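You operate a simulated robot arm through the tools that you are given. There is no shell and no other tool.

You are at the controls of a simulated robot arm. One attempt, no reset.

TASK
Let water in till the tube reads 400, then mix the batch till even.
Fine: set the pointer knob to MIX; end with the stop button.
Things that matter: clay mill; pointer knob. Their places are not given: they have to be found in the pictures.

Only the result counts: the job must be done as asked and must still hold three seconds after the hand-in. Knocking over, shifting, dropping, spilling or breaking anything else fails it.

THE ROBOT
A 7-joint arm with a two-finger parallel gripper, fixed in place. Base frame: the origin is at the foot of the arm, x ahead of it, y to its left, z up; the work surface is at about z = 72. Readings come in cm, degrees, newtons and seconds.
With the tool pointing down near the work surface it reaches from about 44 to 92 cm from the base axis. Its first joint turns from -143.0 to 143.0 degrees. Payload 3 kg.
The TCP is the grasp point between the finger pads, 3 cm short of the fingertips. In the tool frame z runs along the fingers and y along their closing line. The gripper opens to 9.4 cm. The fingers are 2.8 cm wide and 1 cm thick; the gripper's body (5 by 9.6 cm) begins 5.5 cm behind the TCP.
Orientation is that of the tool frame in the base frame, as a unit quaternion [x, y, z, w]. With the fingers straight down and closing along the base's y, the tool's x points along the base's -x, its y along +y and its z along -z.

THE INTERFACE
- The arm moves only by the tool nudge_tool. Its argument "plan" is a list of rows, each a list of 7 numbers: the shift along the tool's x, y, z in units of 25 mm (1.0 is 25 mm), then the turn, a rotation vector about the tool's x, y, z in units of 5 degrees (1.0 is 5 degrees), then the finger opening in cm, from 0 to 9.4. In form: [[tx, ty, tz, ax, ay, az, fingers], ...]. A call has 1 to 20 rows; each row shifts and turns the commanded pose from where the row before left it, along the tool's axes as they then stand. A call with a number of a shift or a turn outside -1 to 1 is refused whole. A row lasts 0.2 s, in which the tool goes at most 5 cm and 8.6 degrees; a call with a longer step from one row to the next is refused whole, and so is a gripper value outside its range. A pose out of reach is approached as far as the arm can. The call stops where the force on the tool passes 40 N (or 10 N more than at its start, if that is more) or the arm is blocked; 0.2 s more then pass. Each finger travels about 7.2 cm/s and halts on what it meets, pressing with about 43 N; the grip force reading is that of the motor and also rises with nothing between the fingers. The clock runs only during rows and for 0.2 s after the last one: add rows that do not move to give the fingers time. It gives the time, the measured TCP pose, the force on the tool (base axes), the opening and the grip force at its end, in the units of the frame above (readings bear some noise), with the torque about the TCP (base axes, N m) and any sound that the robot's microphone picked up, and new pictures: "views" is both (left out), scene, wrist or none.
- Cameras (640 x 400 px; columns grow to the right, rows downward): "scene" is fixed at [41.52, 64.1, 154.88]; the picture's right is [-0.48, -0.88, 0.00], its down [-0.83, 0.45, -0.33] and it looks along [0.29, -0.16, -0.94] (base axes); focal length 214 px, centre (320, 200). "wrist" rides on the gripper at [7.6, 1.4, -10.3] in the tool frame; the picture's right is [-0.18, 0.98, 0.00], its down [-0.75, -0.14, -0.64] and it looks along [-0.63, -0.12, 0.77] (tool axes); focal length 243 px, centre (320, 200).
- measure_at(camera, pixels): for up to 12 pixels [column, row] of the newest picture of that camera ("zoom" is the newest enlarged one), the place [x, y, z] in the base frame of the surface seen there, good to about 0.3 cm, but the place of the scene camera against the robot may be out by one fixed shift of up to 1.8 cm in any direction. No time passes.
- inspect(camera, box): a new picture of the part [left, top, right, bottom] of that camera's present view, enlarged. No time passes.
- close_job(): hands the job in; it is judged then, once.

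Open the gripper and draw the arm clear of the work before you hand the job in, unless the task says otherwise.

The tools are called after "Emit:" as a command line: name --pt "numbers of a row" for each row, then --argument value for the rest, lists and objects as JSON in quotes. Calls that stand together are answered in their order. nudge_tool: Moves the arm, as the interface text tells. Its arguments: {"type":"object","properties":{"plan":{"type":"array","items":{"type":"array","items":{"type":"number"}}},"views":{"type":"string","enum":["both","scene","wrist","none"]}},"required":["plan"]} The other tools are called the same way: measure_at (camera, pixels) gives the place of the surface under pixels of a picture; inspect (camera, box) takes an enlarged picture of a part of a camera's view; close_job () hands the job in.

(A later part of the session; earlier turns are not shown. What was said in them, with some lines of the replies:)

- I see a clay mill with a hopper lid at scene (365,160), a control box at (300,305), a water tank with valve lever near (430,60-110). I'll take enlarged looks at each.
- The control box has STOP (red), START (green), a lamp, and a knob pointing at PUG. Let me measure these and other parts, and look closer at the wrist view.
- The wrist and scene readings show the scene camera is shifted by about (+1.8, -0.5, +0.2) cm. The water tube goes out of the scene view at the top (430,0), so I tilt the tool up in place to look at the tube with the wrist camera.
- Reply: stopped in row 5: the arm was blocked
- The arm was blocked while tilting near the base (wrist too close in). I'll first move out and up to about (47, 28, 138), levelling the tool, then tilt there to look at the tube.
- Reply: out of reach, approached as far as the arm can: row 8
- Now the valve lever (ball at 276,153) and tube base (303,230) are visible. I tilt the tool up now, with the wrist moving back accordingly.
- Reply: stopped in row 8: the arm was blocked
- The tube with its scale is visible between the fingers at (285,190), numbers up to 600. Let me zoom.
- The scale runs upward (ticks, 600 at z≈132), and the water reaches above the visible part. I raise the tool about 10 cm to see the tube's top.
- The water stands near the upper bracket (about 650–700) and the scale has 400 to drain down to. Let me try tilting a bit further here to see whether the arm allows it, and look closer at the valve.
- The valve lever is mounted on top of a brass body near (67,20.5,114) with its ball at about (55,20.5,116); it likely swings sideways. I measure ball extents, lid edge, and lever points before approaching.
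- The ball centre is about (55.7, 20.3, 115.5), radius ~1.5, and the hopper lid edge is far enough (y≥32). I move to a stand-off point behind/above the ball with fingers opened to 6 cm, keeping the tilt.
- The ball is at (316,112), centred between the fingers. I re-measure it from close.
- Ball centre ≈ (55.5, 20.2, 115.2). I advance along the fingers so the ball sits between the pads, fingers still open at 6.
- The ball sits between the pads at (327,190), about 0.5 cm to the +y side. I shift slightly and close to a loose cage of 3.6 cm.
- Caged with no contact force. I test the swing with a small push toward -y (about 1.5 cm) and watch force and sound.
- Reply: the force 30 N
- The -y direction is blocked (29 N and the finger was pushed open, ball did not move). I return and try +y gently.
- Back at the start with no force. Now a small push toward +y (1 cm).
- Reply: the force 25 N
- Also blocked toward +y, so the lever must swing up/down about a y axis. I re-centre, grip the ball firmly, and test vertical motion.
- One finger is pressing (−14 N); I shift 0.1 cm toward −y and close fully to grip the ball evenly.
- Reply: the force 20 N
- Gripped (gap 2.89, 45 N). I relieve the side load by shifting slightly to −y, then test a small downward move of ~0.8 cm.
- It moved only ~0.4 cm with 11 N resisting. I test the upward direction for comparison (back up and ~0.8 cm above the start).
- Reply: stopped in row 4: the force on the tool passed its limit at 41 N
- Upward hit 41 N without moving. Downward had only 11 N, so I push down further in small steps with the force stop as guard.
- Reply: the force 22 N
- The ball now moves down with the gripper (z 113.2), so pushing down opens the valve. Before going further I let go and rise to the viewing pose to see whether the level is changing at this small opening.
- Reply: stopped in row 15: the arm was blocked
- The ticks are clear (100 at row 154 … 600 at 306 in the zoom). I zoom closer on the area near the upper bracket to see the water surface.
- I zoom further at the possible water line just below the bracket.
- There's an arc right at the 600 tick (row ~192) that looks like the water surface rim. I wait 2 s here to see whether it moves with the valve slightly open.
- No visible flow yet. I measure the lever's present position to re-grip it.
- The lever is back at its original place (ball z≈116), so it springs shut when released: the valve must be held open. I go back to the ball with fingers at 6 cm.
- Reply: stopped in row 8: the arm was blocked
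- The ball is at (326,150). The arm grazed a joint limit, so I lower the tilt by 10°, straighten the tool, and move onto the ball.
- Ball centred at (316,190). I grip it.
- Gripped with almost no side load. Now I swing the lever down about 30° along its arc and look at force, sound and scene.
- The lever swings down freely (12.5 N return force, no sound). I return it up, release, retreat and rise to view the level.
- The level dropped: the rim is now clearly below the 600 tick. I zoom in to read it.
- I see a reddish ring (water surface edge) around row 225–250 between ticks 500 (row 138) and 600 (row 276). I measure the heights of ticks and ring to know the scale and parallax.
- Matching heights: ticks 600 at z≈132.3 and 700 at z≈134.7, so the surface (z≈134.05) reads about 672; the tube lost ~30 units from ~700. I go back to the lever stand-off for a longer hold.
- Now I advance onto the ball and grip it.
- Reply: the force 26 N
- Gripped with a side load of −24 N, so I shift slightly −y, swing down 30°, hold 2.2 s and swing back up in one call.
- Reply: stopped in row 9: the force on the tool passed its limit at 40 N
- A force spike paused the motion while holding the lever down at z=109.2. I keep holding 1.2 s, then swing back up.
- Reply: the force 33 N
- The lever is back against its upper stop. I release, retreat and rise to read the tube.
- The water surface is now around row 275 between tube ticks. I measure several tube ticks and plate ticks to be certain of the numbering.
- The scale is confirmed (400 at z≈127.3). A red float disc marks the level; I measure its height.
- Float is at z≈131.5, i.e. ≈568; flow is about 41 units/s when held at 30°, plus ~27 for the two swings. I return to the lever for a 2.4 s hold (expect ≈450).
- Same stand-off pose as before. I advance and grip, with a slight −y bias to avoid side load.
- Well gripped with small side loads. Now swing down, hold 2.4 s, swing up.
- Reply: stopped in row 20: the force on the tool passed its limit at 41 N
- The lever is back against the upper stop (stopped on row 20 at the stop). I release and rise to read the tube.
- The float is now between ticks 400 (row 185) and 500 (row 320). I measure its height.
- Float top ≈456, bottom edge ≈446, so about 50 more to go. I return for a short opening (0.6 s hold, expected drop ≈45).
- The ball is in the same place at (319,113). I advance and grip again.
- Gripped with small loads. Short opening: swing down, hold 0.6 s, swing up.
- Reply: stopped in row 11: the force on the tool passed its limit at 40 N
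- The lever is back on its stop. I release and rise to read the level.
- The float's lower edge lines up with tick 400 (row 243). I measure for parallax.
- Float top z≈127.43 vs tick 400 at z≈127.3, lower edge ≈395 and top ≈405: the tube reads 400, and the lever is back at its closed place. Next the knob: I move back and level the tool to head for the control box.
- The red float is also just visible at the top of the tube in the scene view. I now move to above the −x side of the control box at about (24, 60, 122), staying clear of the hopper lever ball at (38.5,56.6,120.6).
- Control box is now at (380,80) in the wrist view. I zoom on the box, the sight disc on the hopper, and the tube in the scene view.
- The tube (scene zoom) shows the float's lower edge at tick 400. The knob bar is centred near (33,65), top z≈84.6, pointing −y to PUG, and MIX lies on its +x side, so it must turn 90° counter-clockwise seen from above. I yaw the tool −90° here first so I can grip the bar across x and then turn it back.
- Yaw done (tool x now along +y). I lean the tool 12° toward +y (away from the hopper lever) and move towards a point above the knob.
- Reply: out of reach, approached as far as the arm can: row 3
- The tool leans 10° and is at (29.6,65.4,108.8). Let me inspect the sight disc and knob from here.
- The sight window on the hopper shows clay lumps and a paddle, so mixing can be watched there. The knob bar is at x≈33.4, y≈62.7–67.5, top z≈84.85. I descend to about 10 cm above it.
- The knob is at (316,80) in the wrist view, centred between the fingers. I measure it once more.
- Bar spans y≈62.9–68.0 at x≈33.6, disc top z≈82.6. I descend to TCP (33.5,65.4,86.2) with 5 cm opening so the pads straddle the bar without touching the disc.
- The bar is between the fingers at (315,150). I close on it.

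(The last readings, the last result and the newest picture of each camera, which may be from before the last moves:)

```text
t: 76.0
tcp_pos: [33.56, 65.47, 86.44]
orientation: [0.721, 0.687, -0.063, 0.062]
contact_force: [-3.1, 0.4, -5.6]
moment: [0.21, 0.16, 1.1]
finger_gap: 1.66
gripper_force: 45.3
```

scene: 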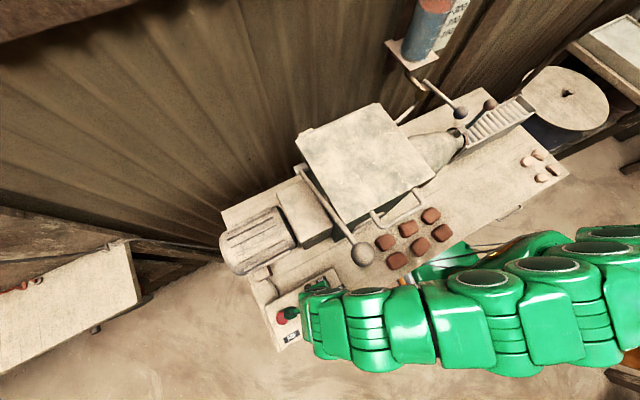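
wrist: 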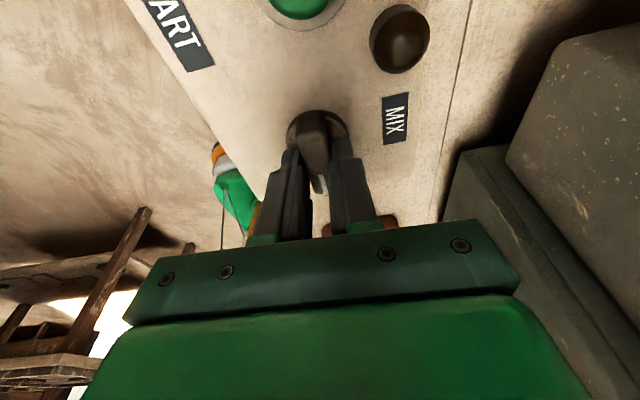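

The bar is gripped (gap 1.66). I turn about the vertical, counter-clockwise 30° first.

Emit:
nudge_tool --pt "0 0 0 -0.176 0 -0.984 1.0" --pt "0 0 0 -0.176 0 -0.984 1.0" --pt "0 0 0 -0.176 0 -0.984 1.0" --pt "0 0 0 -0.176 0 -0.984 1.0" --pt "0 0 0 -0.176 0 -0.984 1.0" --pt "0 0 0 -0.176 0 -0.984 1.0" --views "both"

```text
t: 77.4
tcp_pos: [33.46, 65.65, 86.39]
orientation: [0.518, 0.851, -0.043, 0.077]
contact_force: [-2.6, 14.0, -0.8]
moment: [1.24, 0.89, 0.0]
finger_gap: 1.57
gripper_force: 45.3
```

scene: 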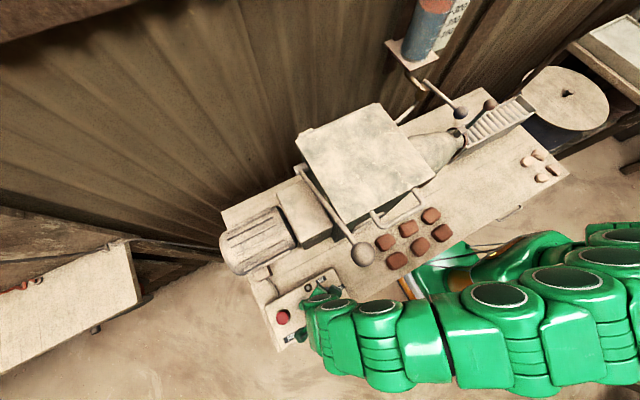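
wrist: 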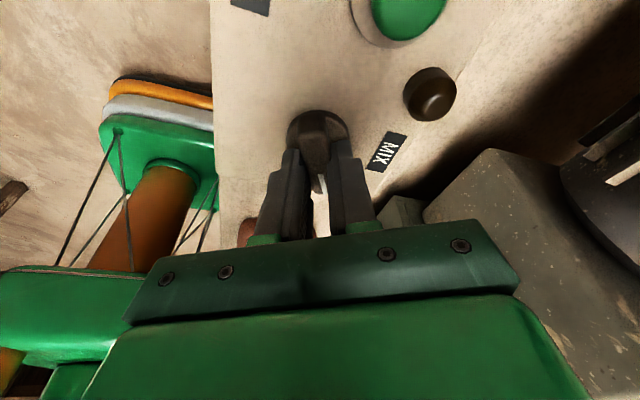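

The knob turns with the gripper (30° so far). I continue another 30°, easing the side force slightly.

Emit:
nudge_tool --pt "0.03 0.02 0 -0.176 0 -0.984 1.0" --pt "0.02 0 0 -0.176 0 -0.984 1.0" --pt "0 0 0 -0.176 0 -0.984 1.0" --pt "0 0 0 -0.176 0 -0.984 1.0" --pt "0 0 0 -0.176 0 -0.984 1.0" --pt "0 0 0 -0.176 0 -0.984 1.0" --views "both"

```text
t: 78.2
tcp_pos: [33.43, 65.45, 86.42]
orientation: [0.413, 0.906, -0.037, 0.082]
contact_force: [-6.1, -15.5, 12.9]
moment: [-0.09, 0.75, -0.01]
finger_gap: 1.58
gripper_force: 45.2
stopped in row 3: the force on the tool passed its limit at 42 N (the readings are from after the stop); the commanded pose is now the measured one
```

scene: 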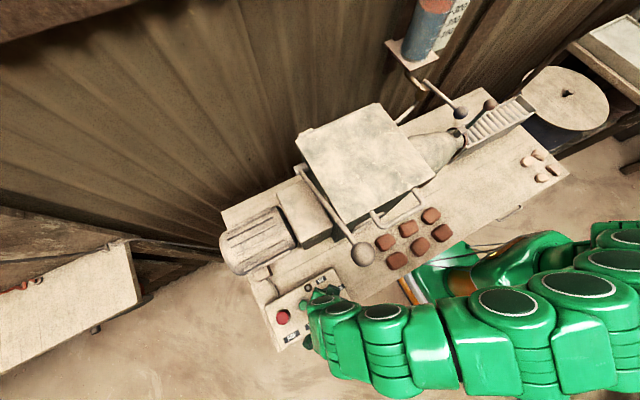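
wrist: 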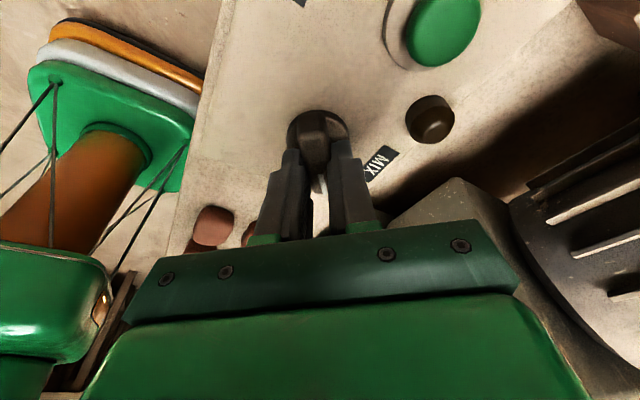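

It paused at a 42 N force peak at about 44° (mid-way detent or slight off-axis). The commanded pose is reset, so I continue turning.

Emit:
nudge_tool --pt "0 0 0 -0.176 0 -0.984 1.0" --pt "0 0 0 -0.176 0 -0.984 1.0" --pt "0 0 0 -0.176 0 -0.984 1.0" --pt "0 0 0 -0.176 0 -0.984 1.0" --pt "0 0 0 -0.176 0 -0.984 1.0" --views "wrist"

```text
t: 79.4
tcp_pos: [33.41, 65.42, 86.44]
orientation: [0.206, 0.974, -0.018, 0.089]
contact_force: [-7.2, -8.7, 11.5]
moment: [0.16, 0.82, -0.01]
finger_gap: 1.54
gripper_force: 45.2
```

wrist: 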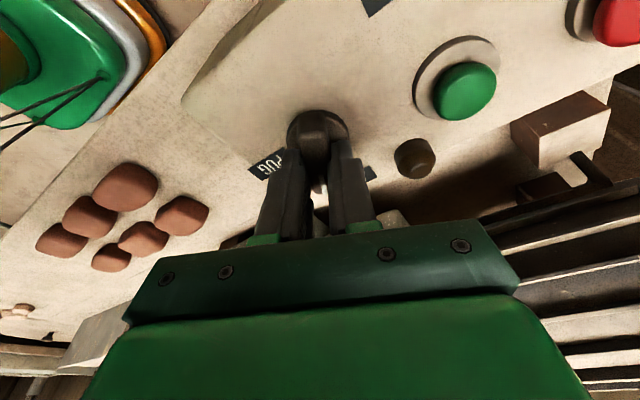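

Now at 66°. I turn the remaining ~24°.

Emit:
nudge_tool --pt "0 0 0 -0.176 0 -0.984 1.0" --pt "0 0 0 -0.176 0 -0.984 1.0" --pt "0 0 0 -0.176 0 -0.984 1.0" --pt "0 0 0 -0.176 0 -0.984 1.0" --pt "0 0 0 -0.15 0 -0.8 1.0" --views "both"

```text
t: 80.6
tcp_pos: [33.56, 65.43, 86.44]
orientation: [-0.001, 0.996, -0.001, 0.09]
contact_force: [-7.1, -11.0, 21.5]
moment: [-0.17, 0.98, -0.11]
finger_gap: 1.6
gripper_force: 45.1
```

scene: 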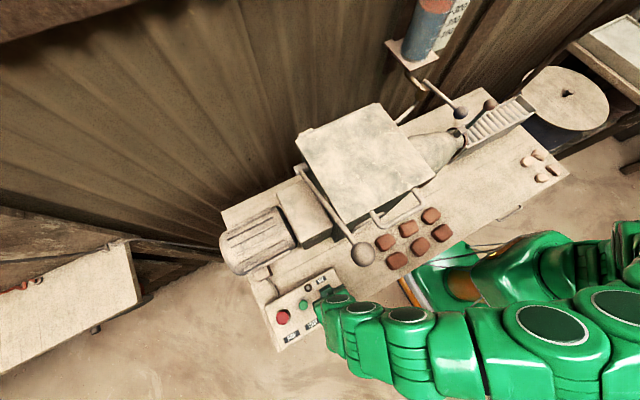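
wrist: 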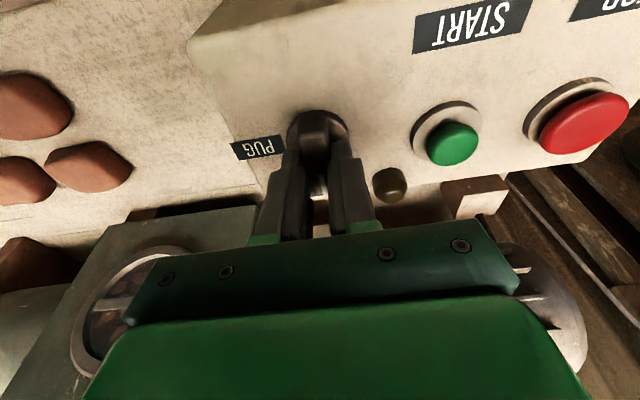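

The tool is back at yaw 0, so the bar should point +x at MIX. I open and back off upward to check.

Emit:
nudge_tool --pt "0 0 0 0 0 0 4.5" --pt "0 0 0 0 0 0 4.5" --pt "0 0 -0.8 0 0 0 4.5" --pt "0 0 -0.9 0 0 0 4.5" --pt "0 0 -0.9 0 0 0 4.5" --pt "0 0 -0.9 0 0 0 4.5" --views "both"

Emit:
inspect --camera "wrist" --box '[230, 30, 500, 200]'

Emit:
inspect --camera "scene" --box '[260, 250, 370, 350]'

```text
t: 82.0
tcp_pos: [31.83, 65.52, 94.98]
orientation: [-0.001, 0.996, 0.0, 0.09]
contact_force: [-1.1, -0.1, 0.3]
moment: [-0.01, 0.04, -0.03]
finger_gap: 4.53
gripper_force: 0.0
```

scene: 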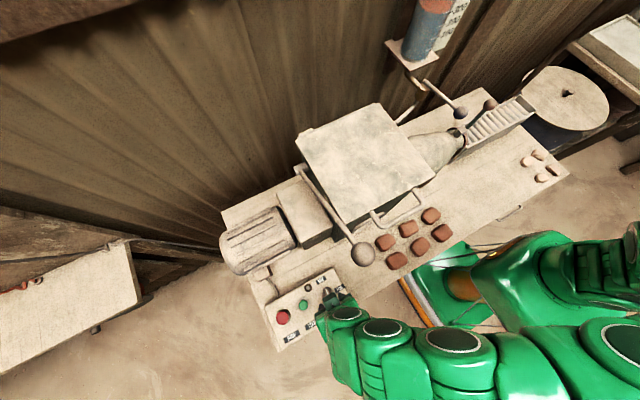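
wrist: 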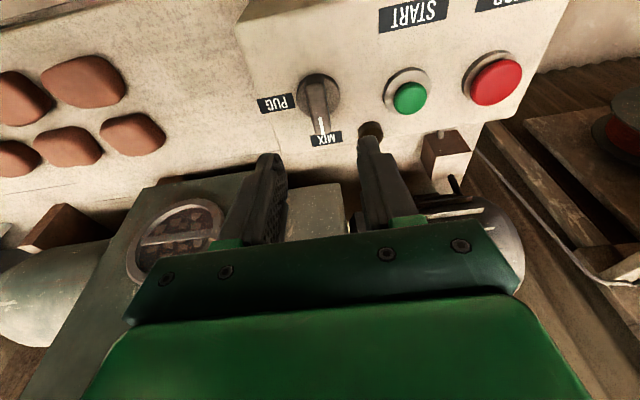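

```text
2.35 times, centred on (365, 115) of wrist
```

zoom: 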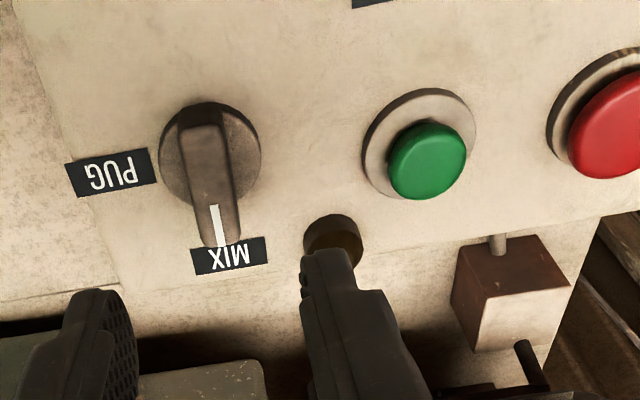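

```text
4.00 times, centred on (315, 300) of scene
```

zoom: 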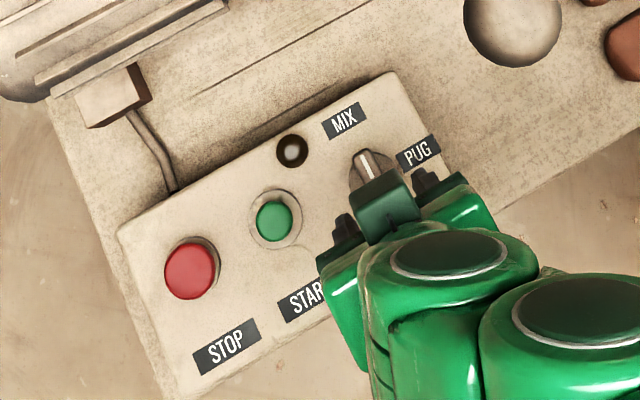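

The knob now points at MIX, and the sight window is visible at (180,232). I measure the START and STOP buttons and the window.

Emit:
measure_at --camera "wrist" --pixels '[[410, 97], [403, 92], [417, 100], [410, 86], [497, 82], [488, 85], [510, 75], [497, 65], [370, 131], [430, 110], [180, 232], [322, 125]]'

Emit:
inspect --camera "wrist" --box '[110, 180, 250, 290]'

Emit:
inspect --camera "wrist" --box '[370, 40, 540, 140]'

```text
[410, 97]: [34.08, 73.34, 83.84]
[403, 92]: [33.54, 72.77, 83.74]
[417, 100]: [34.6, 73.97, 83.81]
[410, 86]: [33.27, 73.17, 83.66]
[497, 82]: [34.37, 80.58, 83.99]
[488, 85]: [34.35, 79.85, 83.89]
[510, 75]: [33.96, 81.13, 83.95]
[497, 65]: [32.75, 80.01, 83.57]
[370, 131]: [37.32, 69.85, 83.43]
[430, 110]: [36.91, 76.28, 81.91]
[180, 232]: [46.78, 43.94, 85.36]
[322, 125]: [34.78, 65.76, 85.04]
```

```text
3.64 times, centred on (180, 235) of wrist
```

zoom: 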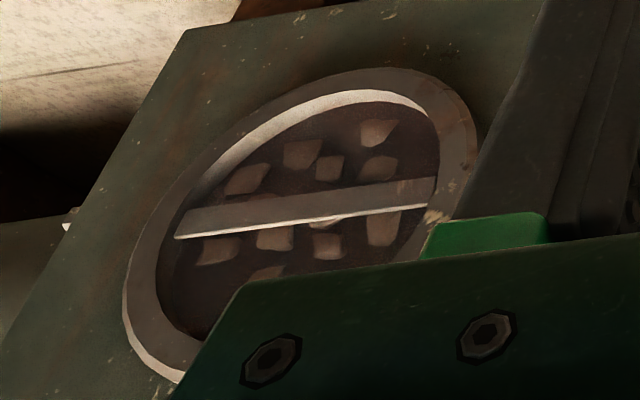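

```text
3.76 times, centred on (455, 90) of wrist
```

zoom: 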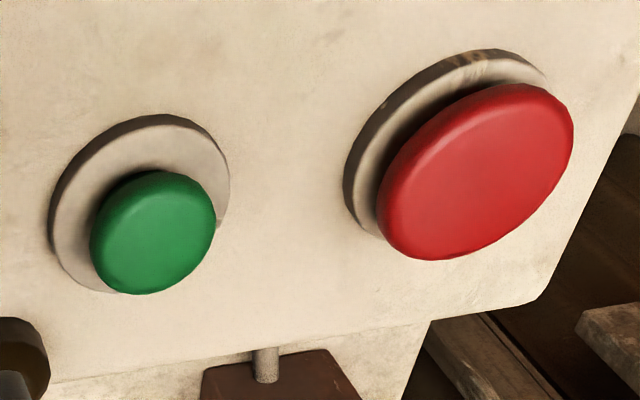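

The window shows light lumps in dark slurry (not mixed yet). START is centred at (34.1,73.35), top z≈83.85. I close the fingers and hover the tips just above START.

Emit:
nudge_tool --pt "-0.096 0.783 0.424 0 0 0 2" --pt "-0.096 0.783 0.424 0 0 0 0" --pt "-0.096 0.783 0.424 0 0 0 0" --pt "-0.096 0.783 0.424 0 0 0 0" --pt "0.1 0 0.55 0 0 0 0" --pt "0.1 0 0.55 0 0 0 0" --views "both"

Emit:
inspect --camera "scene" --box '[260, 250, 370, 350]'

```text
t: 83.4
tcp_pos: [33.62, 73.33, 88.29]
orientation: [-0.001, 0.996, 0.0, 0.091]
contact_force: [1.0, 0.7, -0.1]
moment: [-0.03, 0.01, -0.02]
finger_gap: 0.0
gripper_force: 33.2
```

scene: 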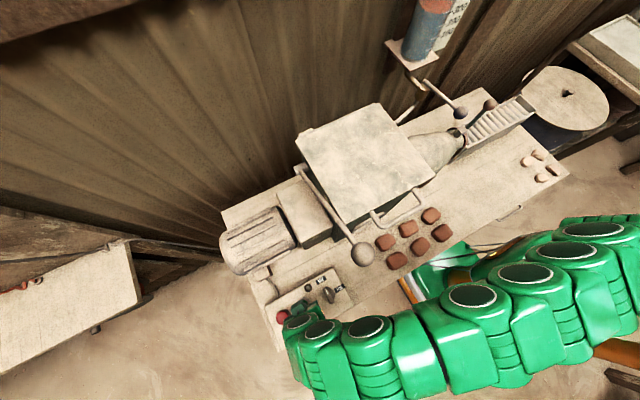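
wrist: 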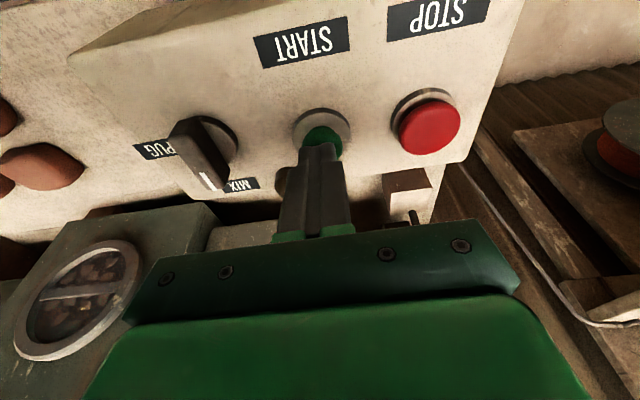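

```text
4.00 times, centred on (315, 300) of scene
```

zoom: 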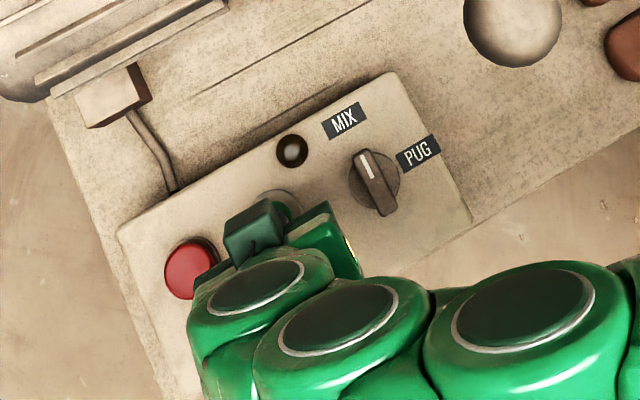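

The tips are right above the green button (tip z≈85.3). I press down about 2.1 cm in small steps (to ~0.65 cm below the button's top).

Emit:
nudge_tool --pt "0.05 0 0.276 0 0 0 0" --pt "0.05 0 0.276 0 0 0 0" --pt "0.025 0 0.138 0 0 0 0" --pt "0.025 0 0.138 0 0 0 0" --views "both"

Emit:
inspect --camera "scene" --box '[260, 250, 370, 350]'

```text
t: 84.4
tcp_pos: [33.73, 73.35, 86.14]
orientation: [-0.001, 0.996, 0.001, 0.09]
contact_force: [-7.3, -9.2, 25.9]
moment: [-0.27, 0.23, 0.02]
finger_gap: 0.0
gripper_force: 32.7
heard: click
```

scene: 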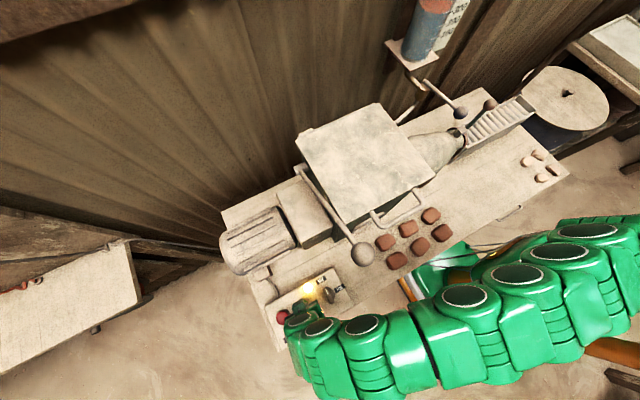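
wrist: 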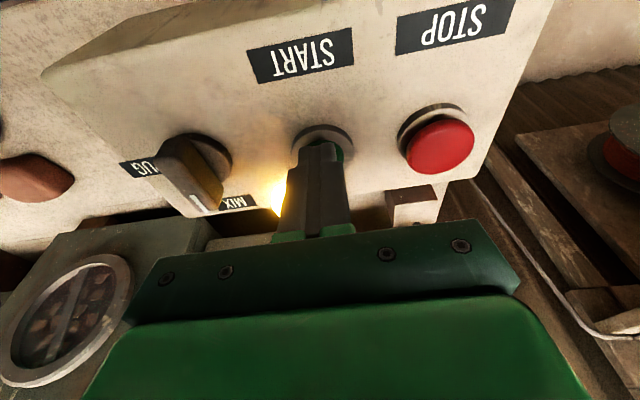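

```text
4.00 times, centred on (315, 300) of scene
```

zoom: 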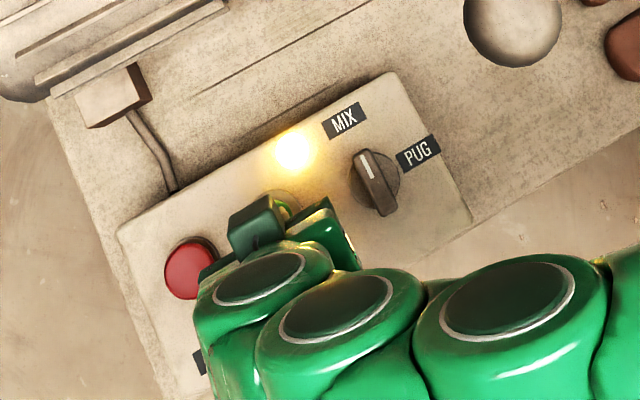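

Click heard and the lamp is lit; the paddle in the window is turning. I lift off and move to hover above STOP, with a small yaw so the window stays in view at the left.

Emit:
nudge_tool --pt "-0.179 0 -0.984 0 0 0 0" --pt "0 0.94 0 0 0 0.5 0" --pt "0 0.94 0 0 0 0.5 0" --pt "0 0.94 0 0 0 0.5 0" --views "both"

Emit:
inspect --camera "wrist" --box '[0, 220, 150, 370]'

```text
t: 85.4
tcp_pos: [33.9, 80.39, 88.78]
orientation: [0.065, 0.994, 0.007, 0.09]
contact_force: [-0.1, 0.1, -0.5]
moment: [0.02, 0.01, 0.0]
finger_gap: 0.01
gripper_force: 32.9
```

scene: 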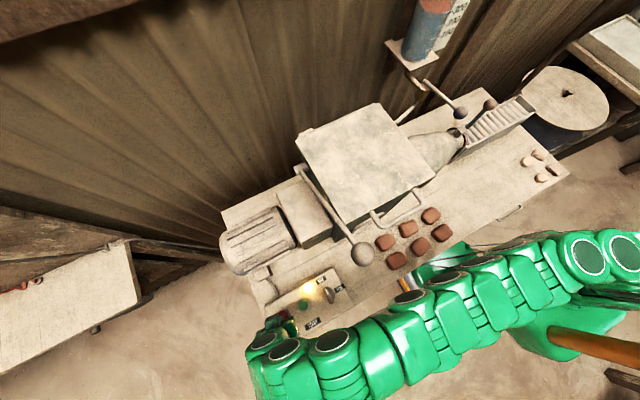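
wrist: 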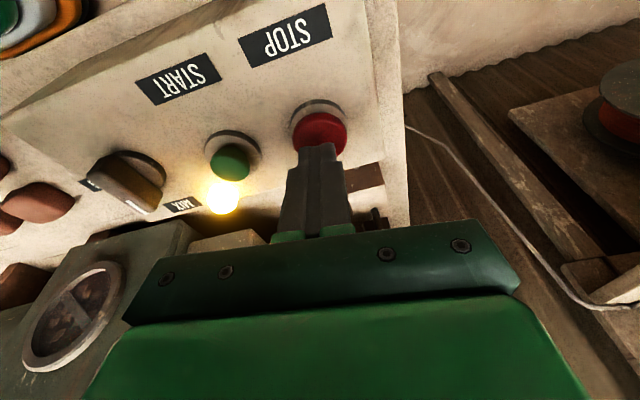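

```text
2.67 times, centred on (75, 295) of wrist
```

zoom: 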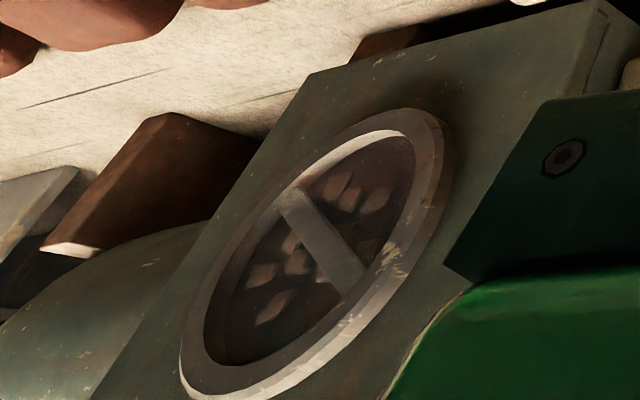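

The window at (70,315) shows lumps with the paddle turning. I wait 2 s and look again.

Emit:
nudge_tool --pt "0 0 0 0 0 0 0" --pt "0 0 0 0 0 0 0" --pt "0 0 0 0 0 0 0" --pt "0 0 0 0 0 0 0" --pt "0 0 0 0 0 0 0" --pt "0 0 0 0 0 0 0" --pt "0 0 0 0 0 0 0" --pt "0 0 0 0 0 0 0" --pt "0 0 0 0 0 0 0" --pt "0 0 0 0 0 0 0" --views "wrist"

Emit:
inspect --camera "wrist" --box '[10, 250, 130, 380]'

```text
t: 87.6
tcp_pos: [33.92, 80.42, 88.65]
orientation: [0.064, 0.994, 0.006, 0.091]
contact_force: [-0.6, -0.1, 0.5]
moment: [0.02, -0.03, -0.02]
finger_gap: 0.0
gripper_force: 32.8
```

wrist: 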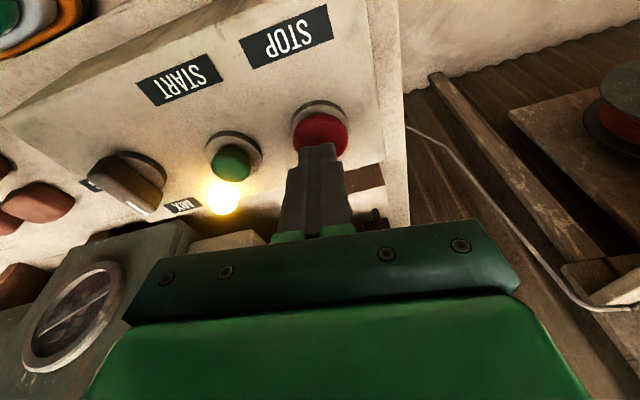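

```text
3.08 times, centred on (70, 315) of wrist
```

zoom: 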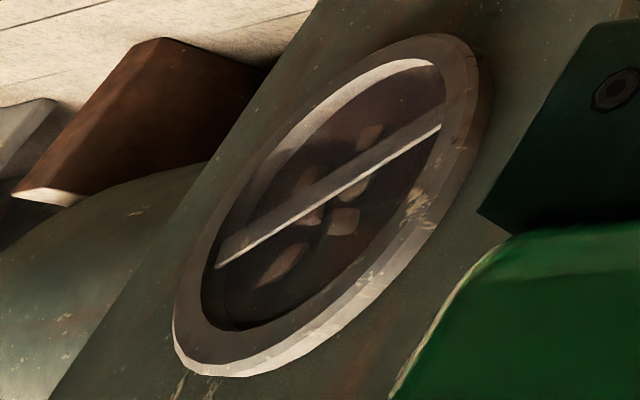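

Lumps are fewer already. I wait 1.6 s more and check.

Emit:
nudge_tool --pt "0 0 0 0 0 0 0" --pt "0 0 0 0 0 0 0" --pt "0 0 0 0 0 0 0" --pt "0 0 0 0 0 0 0" --pt "0 0 0 0 0 0 0" --pt "0 0 0 0 0 0 0" --pt "0 0 0 0 0 0 0" --pt "0 0 0 0 0 0 0" --views "wrist"

Emit:
inspect --camera "wrist" --box '[10, 250, 130, 380]'

```text
t: 89.4
tcp_pos: [33.92, 80.33, 88.6]
orientation: [0.064, 0.994, 0.006, 0.09]
contact_force: [-1.3, -0.2, 1.1]
moment: [-0.02, -0.02, -0.01]
finger_gap: 0.01
gripper_force: 33.2
```

wrist: 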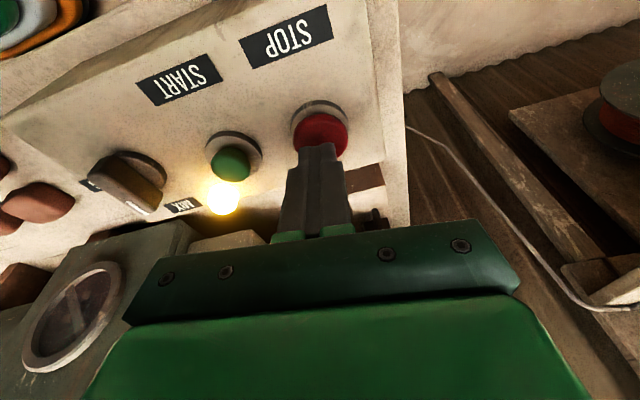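

```text
3.08 times, centred on (70, 315) of wrist
```

zoom: 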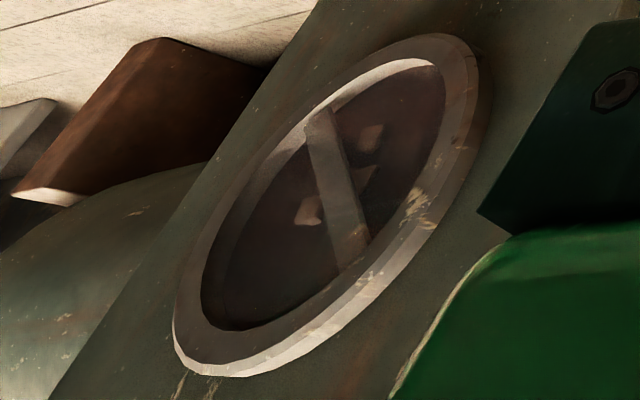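

Only about three faint lumps remain. Wait 1 s more.

Emit:
nudge_tool --pt "0 0 0 0 0 0 0" --pt "0 0 0 0 0 0 0" --pt "0 0 0 0 0 0 0" --pt "0 0 0 0 0 0 0" --pt "0 0 0 0 0 0 0" --views "wrist"

Emit:
inspect --camera "wrist" --box '[20, 255, 120, 375]'

```text
t: 90.6
tcp_pos: [33.95, 80.4, 88.58]
orientation: [0.064, 0.994, 0.005, 0.09]
contact_force: [-0.5, 0.1, 0.3]
moment: [0.03, 0.01, 0.02]
finger_gap: 0.0
gripper_force: 33.3
```

wrist: 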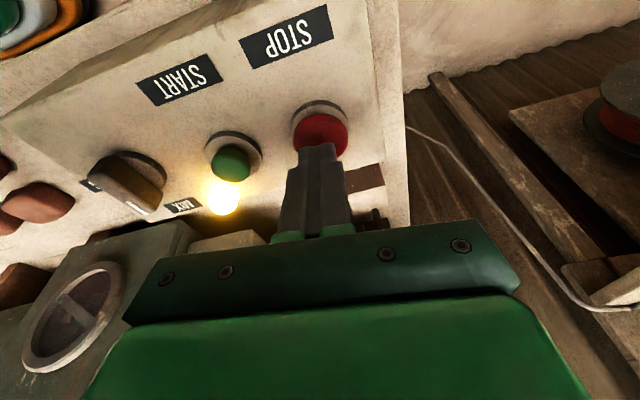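

```text
3.33 times, centred on (70, 315) of wrist
```

zoom: 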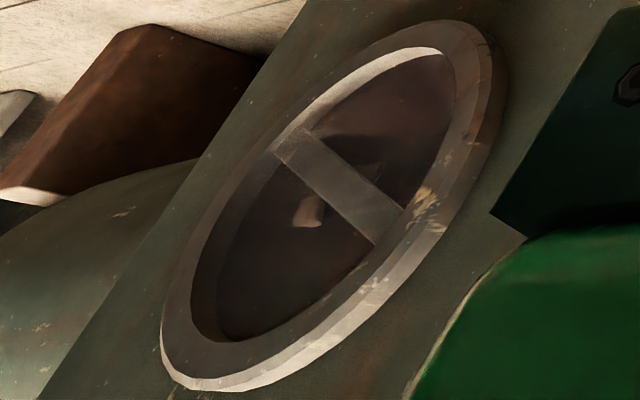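

One or two lumps remain (at (310,210) in the zoom). Another 0.8 s.

Emit:
nudge_tool --pt "0 0 0 0 0 0 0" --pt "0 0 0 0 0 0 0" --pt "0 0 0 0 0 0 0" --pt "0 0 0 0 0 0 0" --views "wrist"

Emit:
inspect --camera "wrist" --box '[20, 255, 120, 375]'

```text
t: 91.6
tcp_pos: [33.97, 80.49, 88.65]
orientation: [0.064, 0.994, 0.005, 0.091]
contact_force: [-0.7, -0.4, -0.1]
moment: [-0.03, -0.01, 0.0]
finger_gap: 0.01
gripper_force: 33.1
```

wrist: 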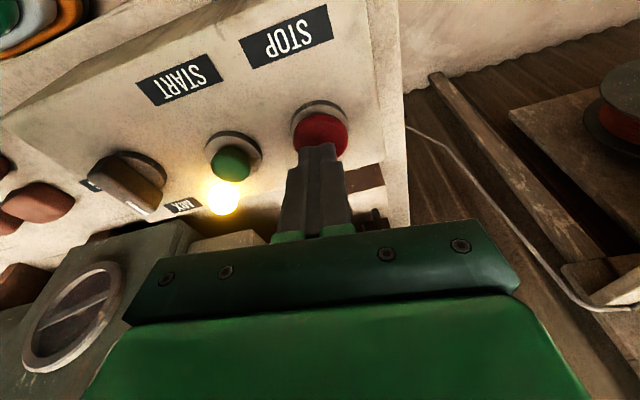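

```text
3.33 times, centred on (70, 315) of wrist
```

zoom: 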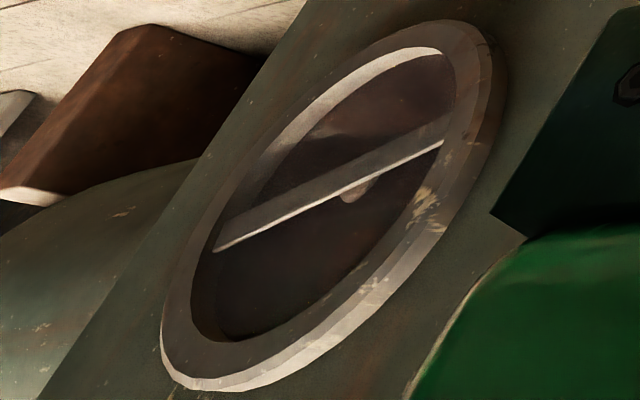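

Nearly even; one spot near (355,190) is still visible next to the paddle. Another 0.8 s.

Emit:
nudge_tool --pt "0 0 0 0 0 0 0" --pt "0 0 0 0 0 0 0" --pt "0 0 0 0 0 0 0" --pt "0 0 0 0 0 0 0" --views "wrist"

Emit:
inspect --camera "wrist" --box '[30, 265, 110, 365]'

```text
t: 92.6
tcp_pos: [33.96, 80.39, 88.7]
orientation: [0.063, 0.994, 0.005, 0.09]
contact_force: [0.8, 0.4, -0.3]
moment: [-0.02, 0.04, 0.02]
finger_gap: 0.0
gripper_force: 33.5
```

wrist: 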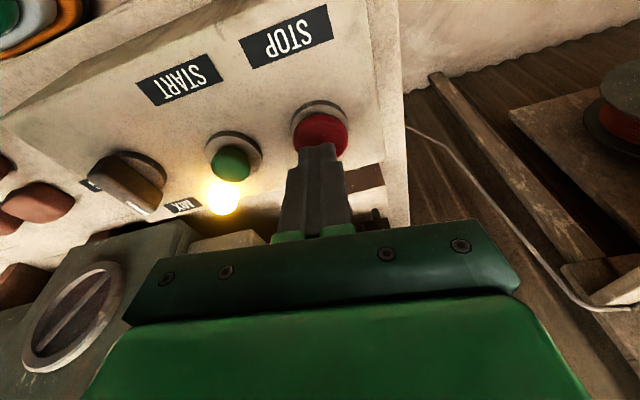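

```text
4.00 times, centred on (70, 315) of wrist
```

zoom: 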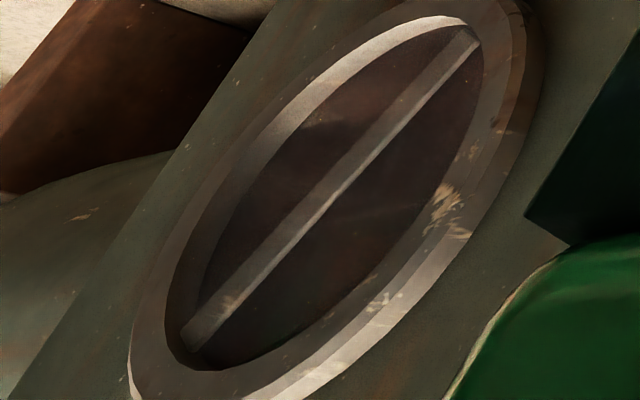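

No lumps visible now. I take one more short step (0.4 s) to check that none is hidden behind the paddle.

Emit:
nudge_tool --pt "0 0 0 0 0 0 0" --views "wrist"

Emit:
inspect --camera "wrist" --box '[30, 265, 110, 365]'

```text
t: 93.0
tcp_pos: [34.0, 80.38, 88.62]
orientation: [0.065, 0.994, 0.006, 0.089]
contact_force: [-0.3, -0.5, -0.6]
moment: [-0.01, 0.02, 0.01]
finger_gap: 0.01
gripper_force: 33.2
```

wrist: 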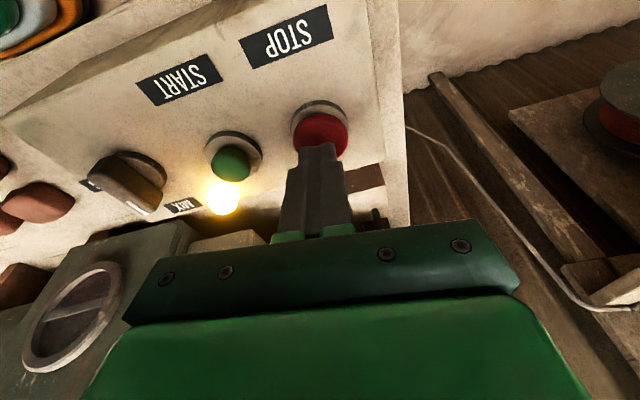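

```text
4.00 times, centred on (70, 315) of wrist
```

zoom: 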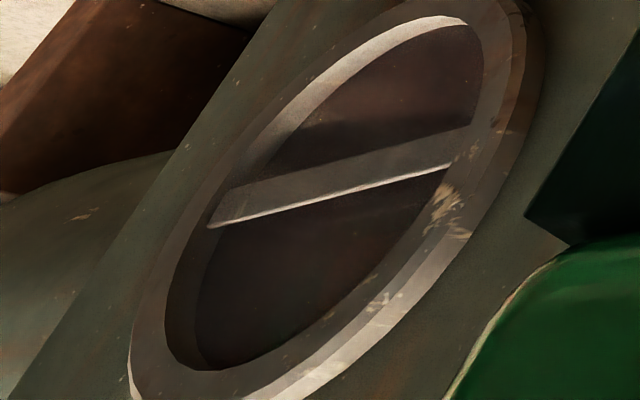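

The batch looks even all over. I begin lowering onto STOP (tips to just above the red button), looking once more at the window before pressing.

Emit:
nudge_tool --pt "0.05 0 0.276 0 0 0 0" --pt "0.05 0 0.25 0 0 0 0" --views "wrist"

Emit:
inspect --camera "wrist" --box '[20, 275, 110, 380]'

```text
t: 93.6
tcp_pos: [33.89, 80.41, 87.44]
orientation: [0.064, 0.994, 0.005, 0.09]
contact_force: [0.6, 0.8, -0.1]
moment: [0.04, -0.03, 0.01]
finger_gap: 0.0
gripper_force: 33.2
```

wrist: 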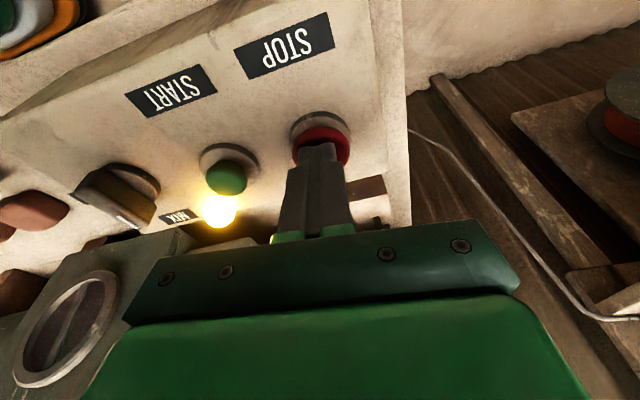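

```text
3.81 times, centred on (65, 328) of wrist
```

zoom: 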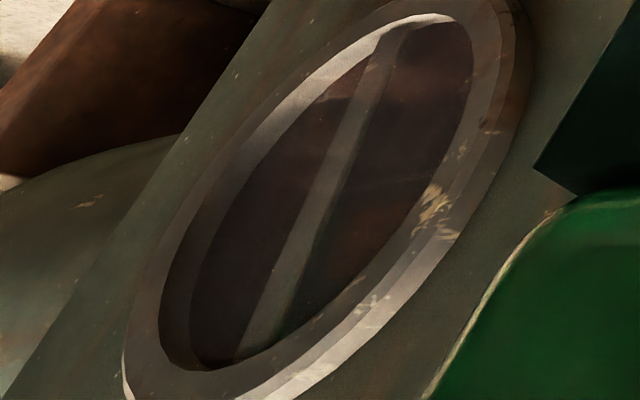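

Even throughout with no lumps. I press STOP now.

Emit:
nudge_tool --pt "0.05 0 0.276 0 0 0 0" --pt "0.025 0 0.138 0 0 0 0" --pt "0.02 0 0.1 0 0 0 0" --views "both"

Emit:
inspect --camera "wrist" --box '[0, 275, 110, 400]'

```text
t: 94.4
tcp_pos: [34.01, 80.55, 86.21]
orientation: [0.065, 0.994, 0.007, 0.091]
contact_force: [-3.3, -8.1, 34.6]
moment: [-0.28, 0.42, 0.11]
finger_gap: 0.0
gripper_force: 33.4
heard: click
```

scene: 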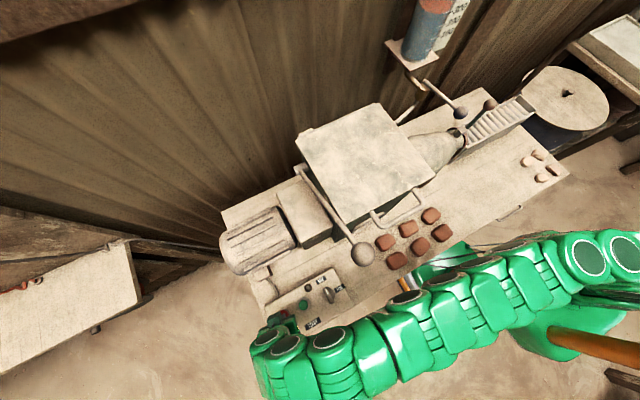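
wrist: 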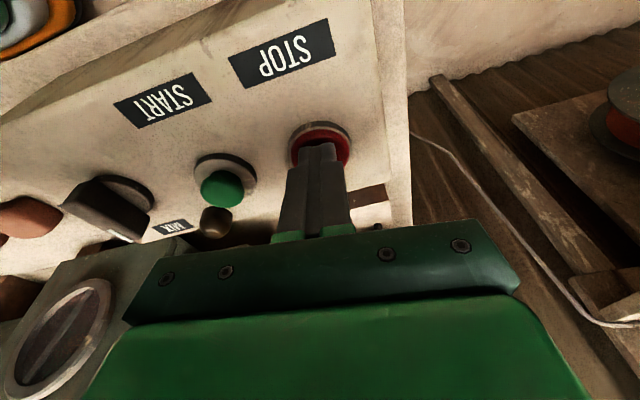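

```text
3.20 times, centred on (55, 338) of wrist
```

zoom: 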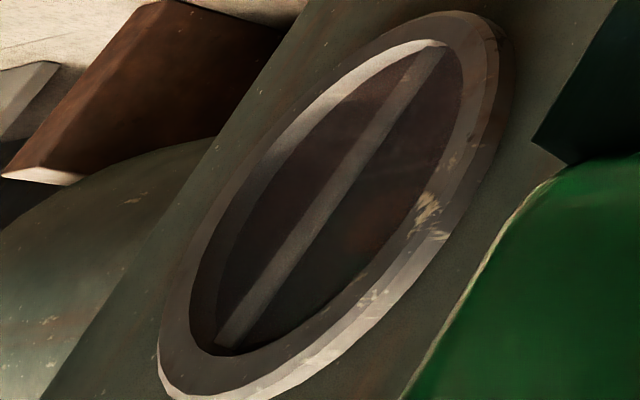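

Click heard, lamp off, paddle stopped. I rise straight up, open the gripper and draw back from the work.

Emit:
nudge_tool --pt "-0.179 0 -0.984 0 0 0 0" --pt "-0.179 0 -0.984 0 0 0 0" --pt "-0.1 0 -0.98 0 0 0 0" --pt "0 0 -0.98 0 0 0 3" --pt "0.2 0 -0.95 0 0 0 6" --pt "0.3 -0.3 -0.95 0 0 0 6" --pt "0.3 -0.3 -0.95 0 0 0 6" --pt "0.3 -0.3 -0.95 0 0 0 6" --pt "0.5 -0.5 -0.9 0 0 0 6" --pt "0.5 -0.5 -0.9 0 0 0 6" --views "both"

Emit:
inspect --camera "scene" --box '[250, 240, 380, 350]'

Emit:
inspect --camera "scene" --box '[390, 0, 490, 120]'

```text
t: 96.6
tcp_pos: [25.02, 76.29, 108.57]
orientation: [0.065, 0.994, 0.004, 0.091]
contact_force: [-0.6, 0.0, 0.5]
moment: [-0.01, -0.01, 0.01]
finger_gap: 5.98
gripper_force: 0.1
```

scene: 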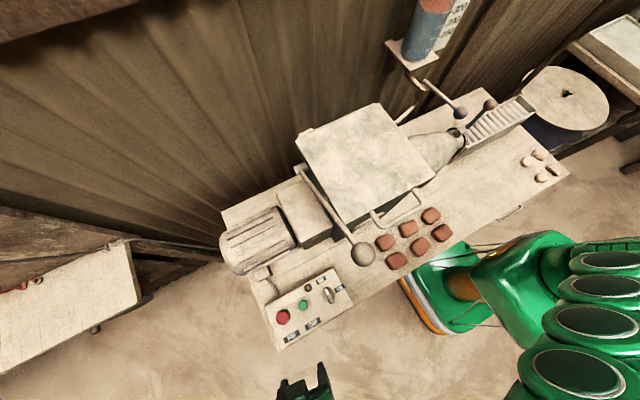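
wrist: 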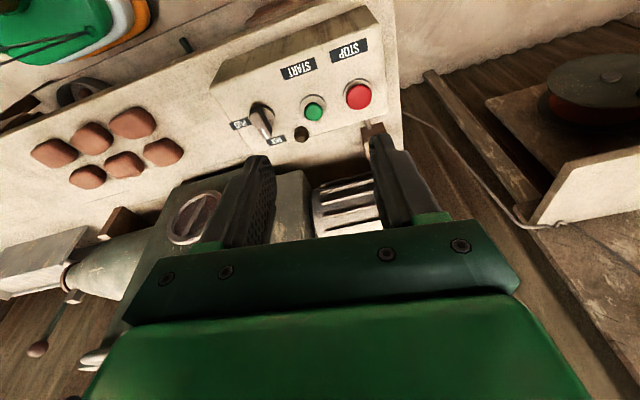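

```text
3.64 times, centred on (315, 295) of scene
```

zoom: 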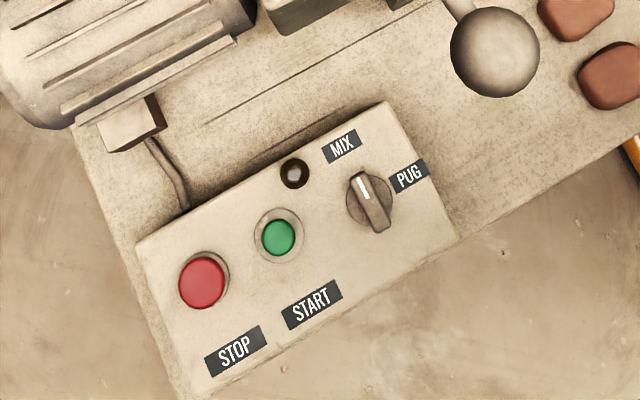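

```text
3.33 times, centred on (440, 60) of scene
```

zoom: 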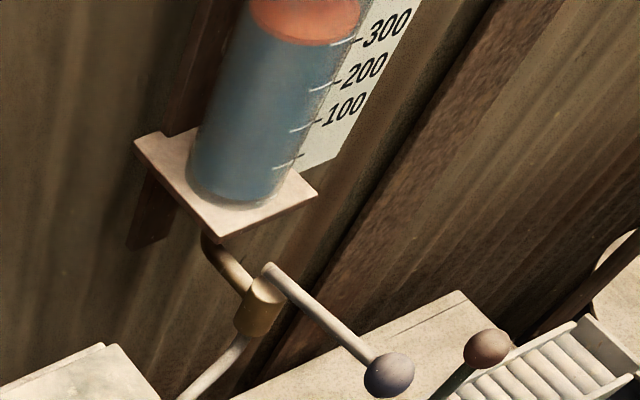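

Lamp off, level still at 400, valve lever closed. I double-check the knob's angle with measurements along its bar.

Emit:
inspect --camera "wrist" --box '[220, 80, 320, 160]'

Emit:
inspect --camera "scene" --box '[305, 270, 350, 310]'

```text
5.00 times, centred on (270, 120) of wrist
```

zoom: 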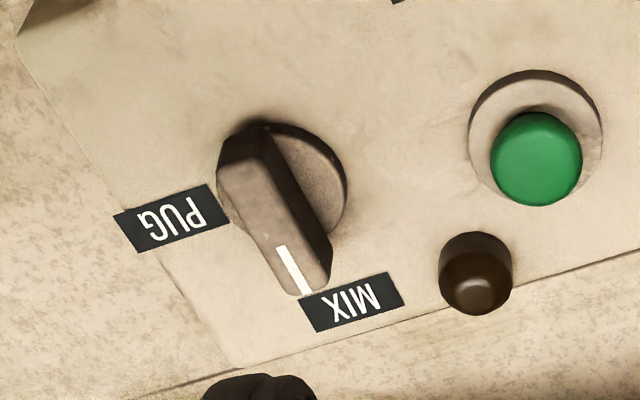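

```text
10.00 times, centred on (328, 290) of scene
```

zoom: 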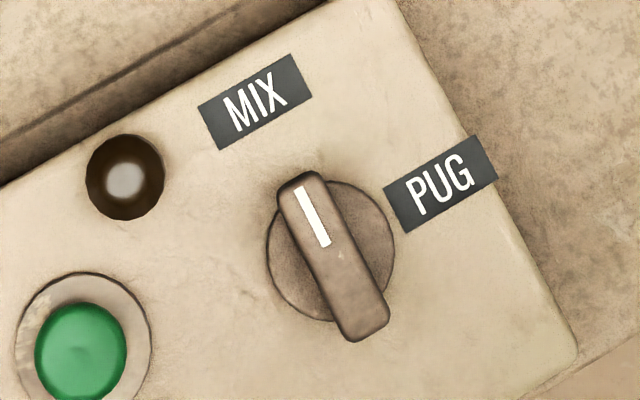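

The bar points to MIX (within a few degrees of the panel axis), the same alignment it had for PUG. I draw the arm further clear, open the gripper, and take a last look.

Emit:
nudge_tool --pt "0.1 -0.8 -0.9 0 0 0 8" --pt "0.1 -0.8 -0.9 0 0 0 9.4" --pt "0.1 -0.8 -0.9 0 0 0 9.4" --pt "0.1 -0.8 -0.9 0 0 0 9.4" --pt "0.1 -0.8 -0.5 0 0 0 9.4" --pt "0 0 0 0 0 0 9.4" --pt "0 0 0 0 0 0 9.4" --views "both"

Emit:
inspect --camera "scene" --box '[390, 0, 490, 80]'

Emit:
inspect --camera "scene" --box '[230, 90, 480, 350]'

```text
t: 98.2
tcp_pos: [20.81, 66.51, 118.12]
orientation: [0.064, 0.994, 0.006, 0.09]
contact_force: [-0.2, -0.4, 0.0]
moment: [-0.01, -0.01, -0.02]
finger_gap: 9.41
gripper_force: 0.1
```

scene: 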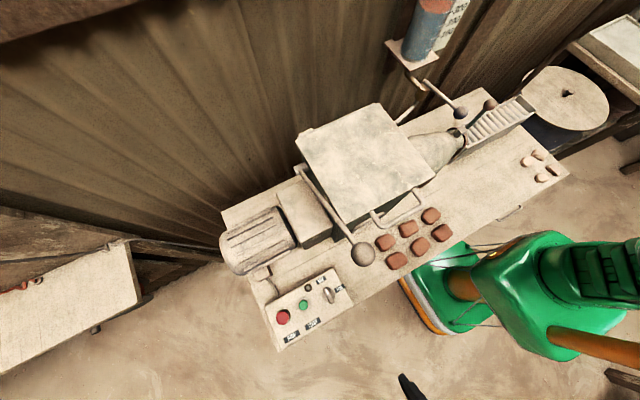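
wrist: 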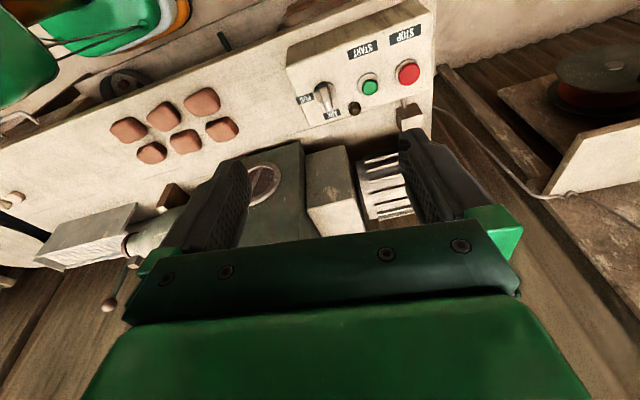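

```text
5.00 times, centred on (440, 40) of scene
```

zoom: 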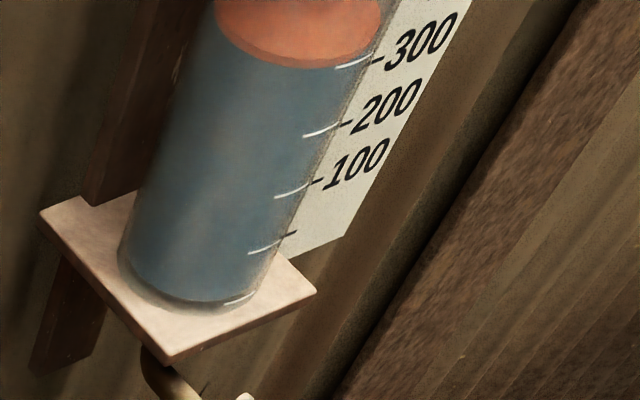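

```text
1.54 times, centred on (355, 220) of scene
```

zoom: 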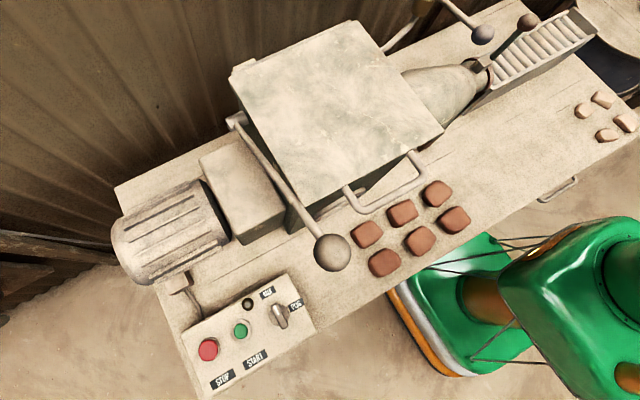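

Everything is at rest. One last free check: the height of the tick at the float's lower edge in the scene, and the window.

Emit:
inspect --camera "wrist" --box '[235, 150, 300, 215]'

Emit:
measure_at --camera "scene" --pixels '[[447, 13], [441, 26], [434, 38], [428, 50], [430, 5], [451, 12], [444, 25], [439, 37]]'

```text
6.15 times, centred on (268, 182) of wrist
```

zoom: 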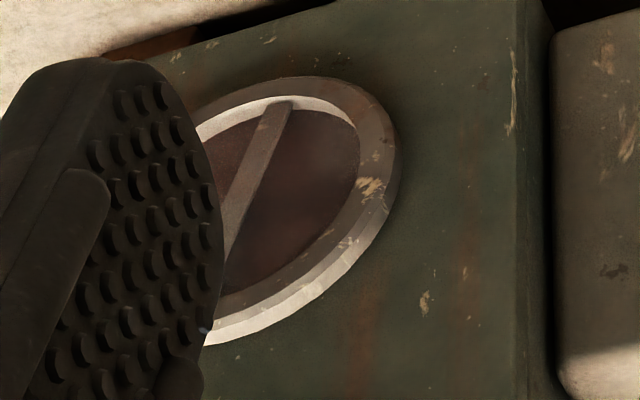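

```text
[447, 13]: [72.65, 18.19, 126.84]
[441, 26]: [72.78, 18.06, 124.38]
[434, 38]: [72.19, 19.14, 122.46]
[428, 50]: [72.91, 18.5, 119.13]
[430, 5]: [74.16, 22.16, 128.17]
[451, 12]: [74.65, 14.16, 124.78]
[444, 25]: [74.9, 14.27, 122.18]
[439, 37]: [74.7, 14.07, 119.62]
```

The numbering is consistent (plate 100/200/300 at z 119.6/122.2/124.8, so 400 ≈ 127.3, where the float sits), the batch is even, the knob is at MIX, the mill is stopped, and the arm is clear and open. I hand the job in.

Emit:
close_job

```text
The job is handed in.
```

I let water in until the tube read 400, set the knob to MIX, ran the mill until the batch looked even, and pressed STOP. The job is handed in; the tool only confirmed the hand-in, with no verdict yet.

- **Water:** The tube started at about 700. The valve lever springs shut when released, so I opened it in four short holds. After the last one the red float sat level with the 400 mark; its lower edge read about 395 and its top about 405. The lever is back in its closed place, and the level had not changed when I last checked.
- **Knob:** It points at MIX, about 4° short of the exact panel direction.
- **Mixing:** START clicked and the lamp lit. I watched the sight window for about 9 seconds until no lumps were left. STOP then clicked, the lamp went out and the paddle stopped.
- **Arm:** It is drawn back from the work with the gripper open. I saw nothing else moved or knocked over.
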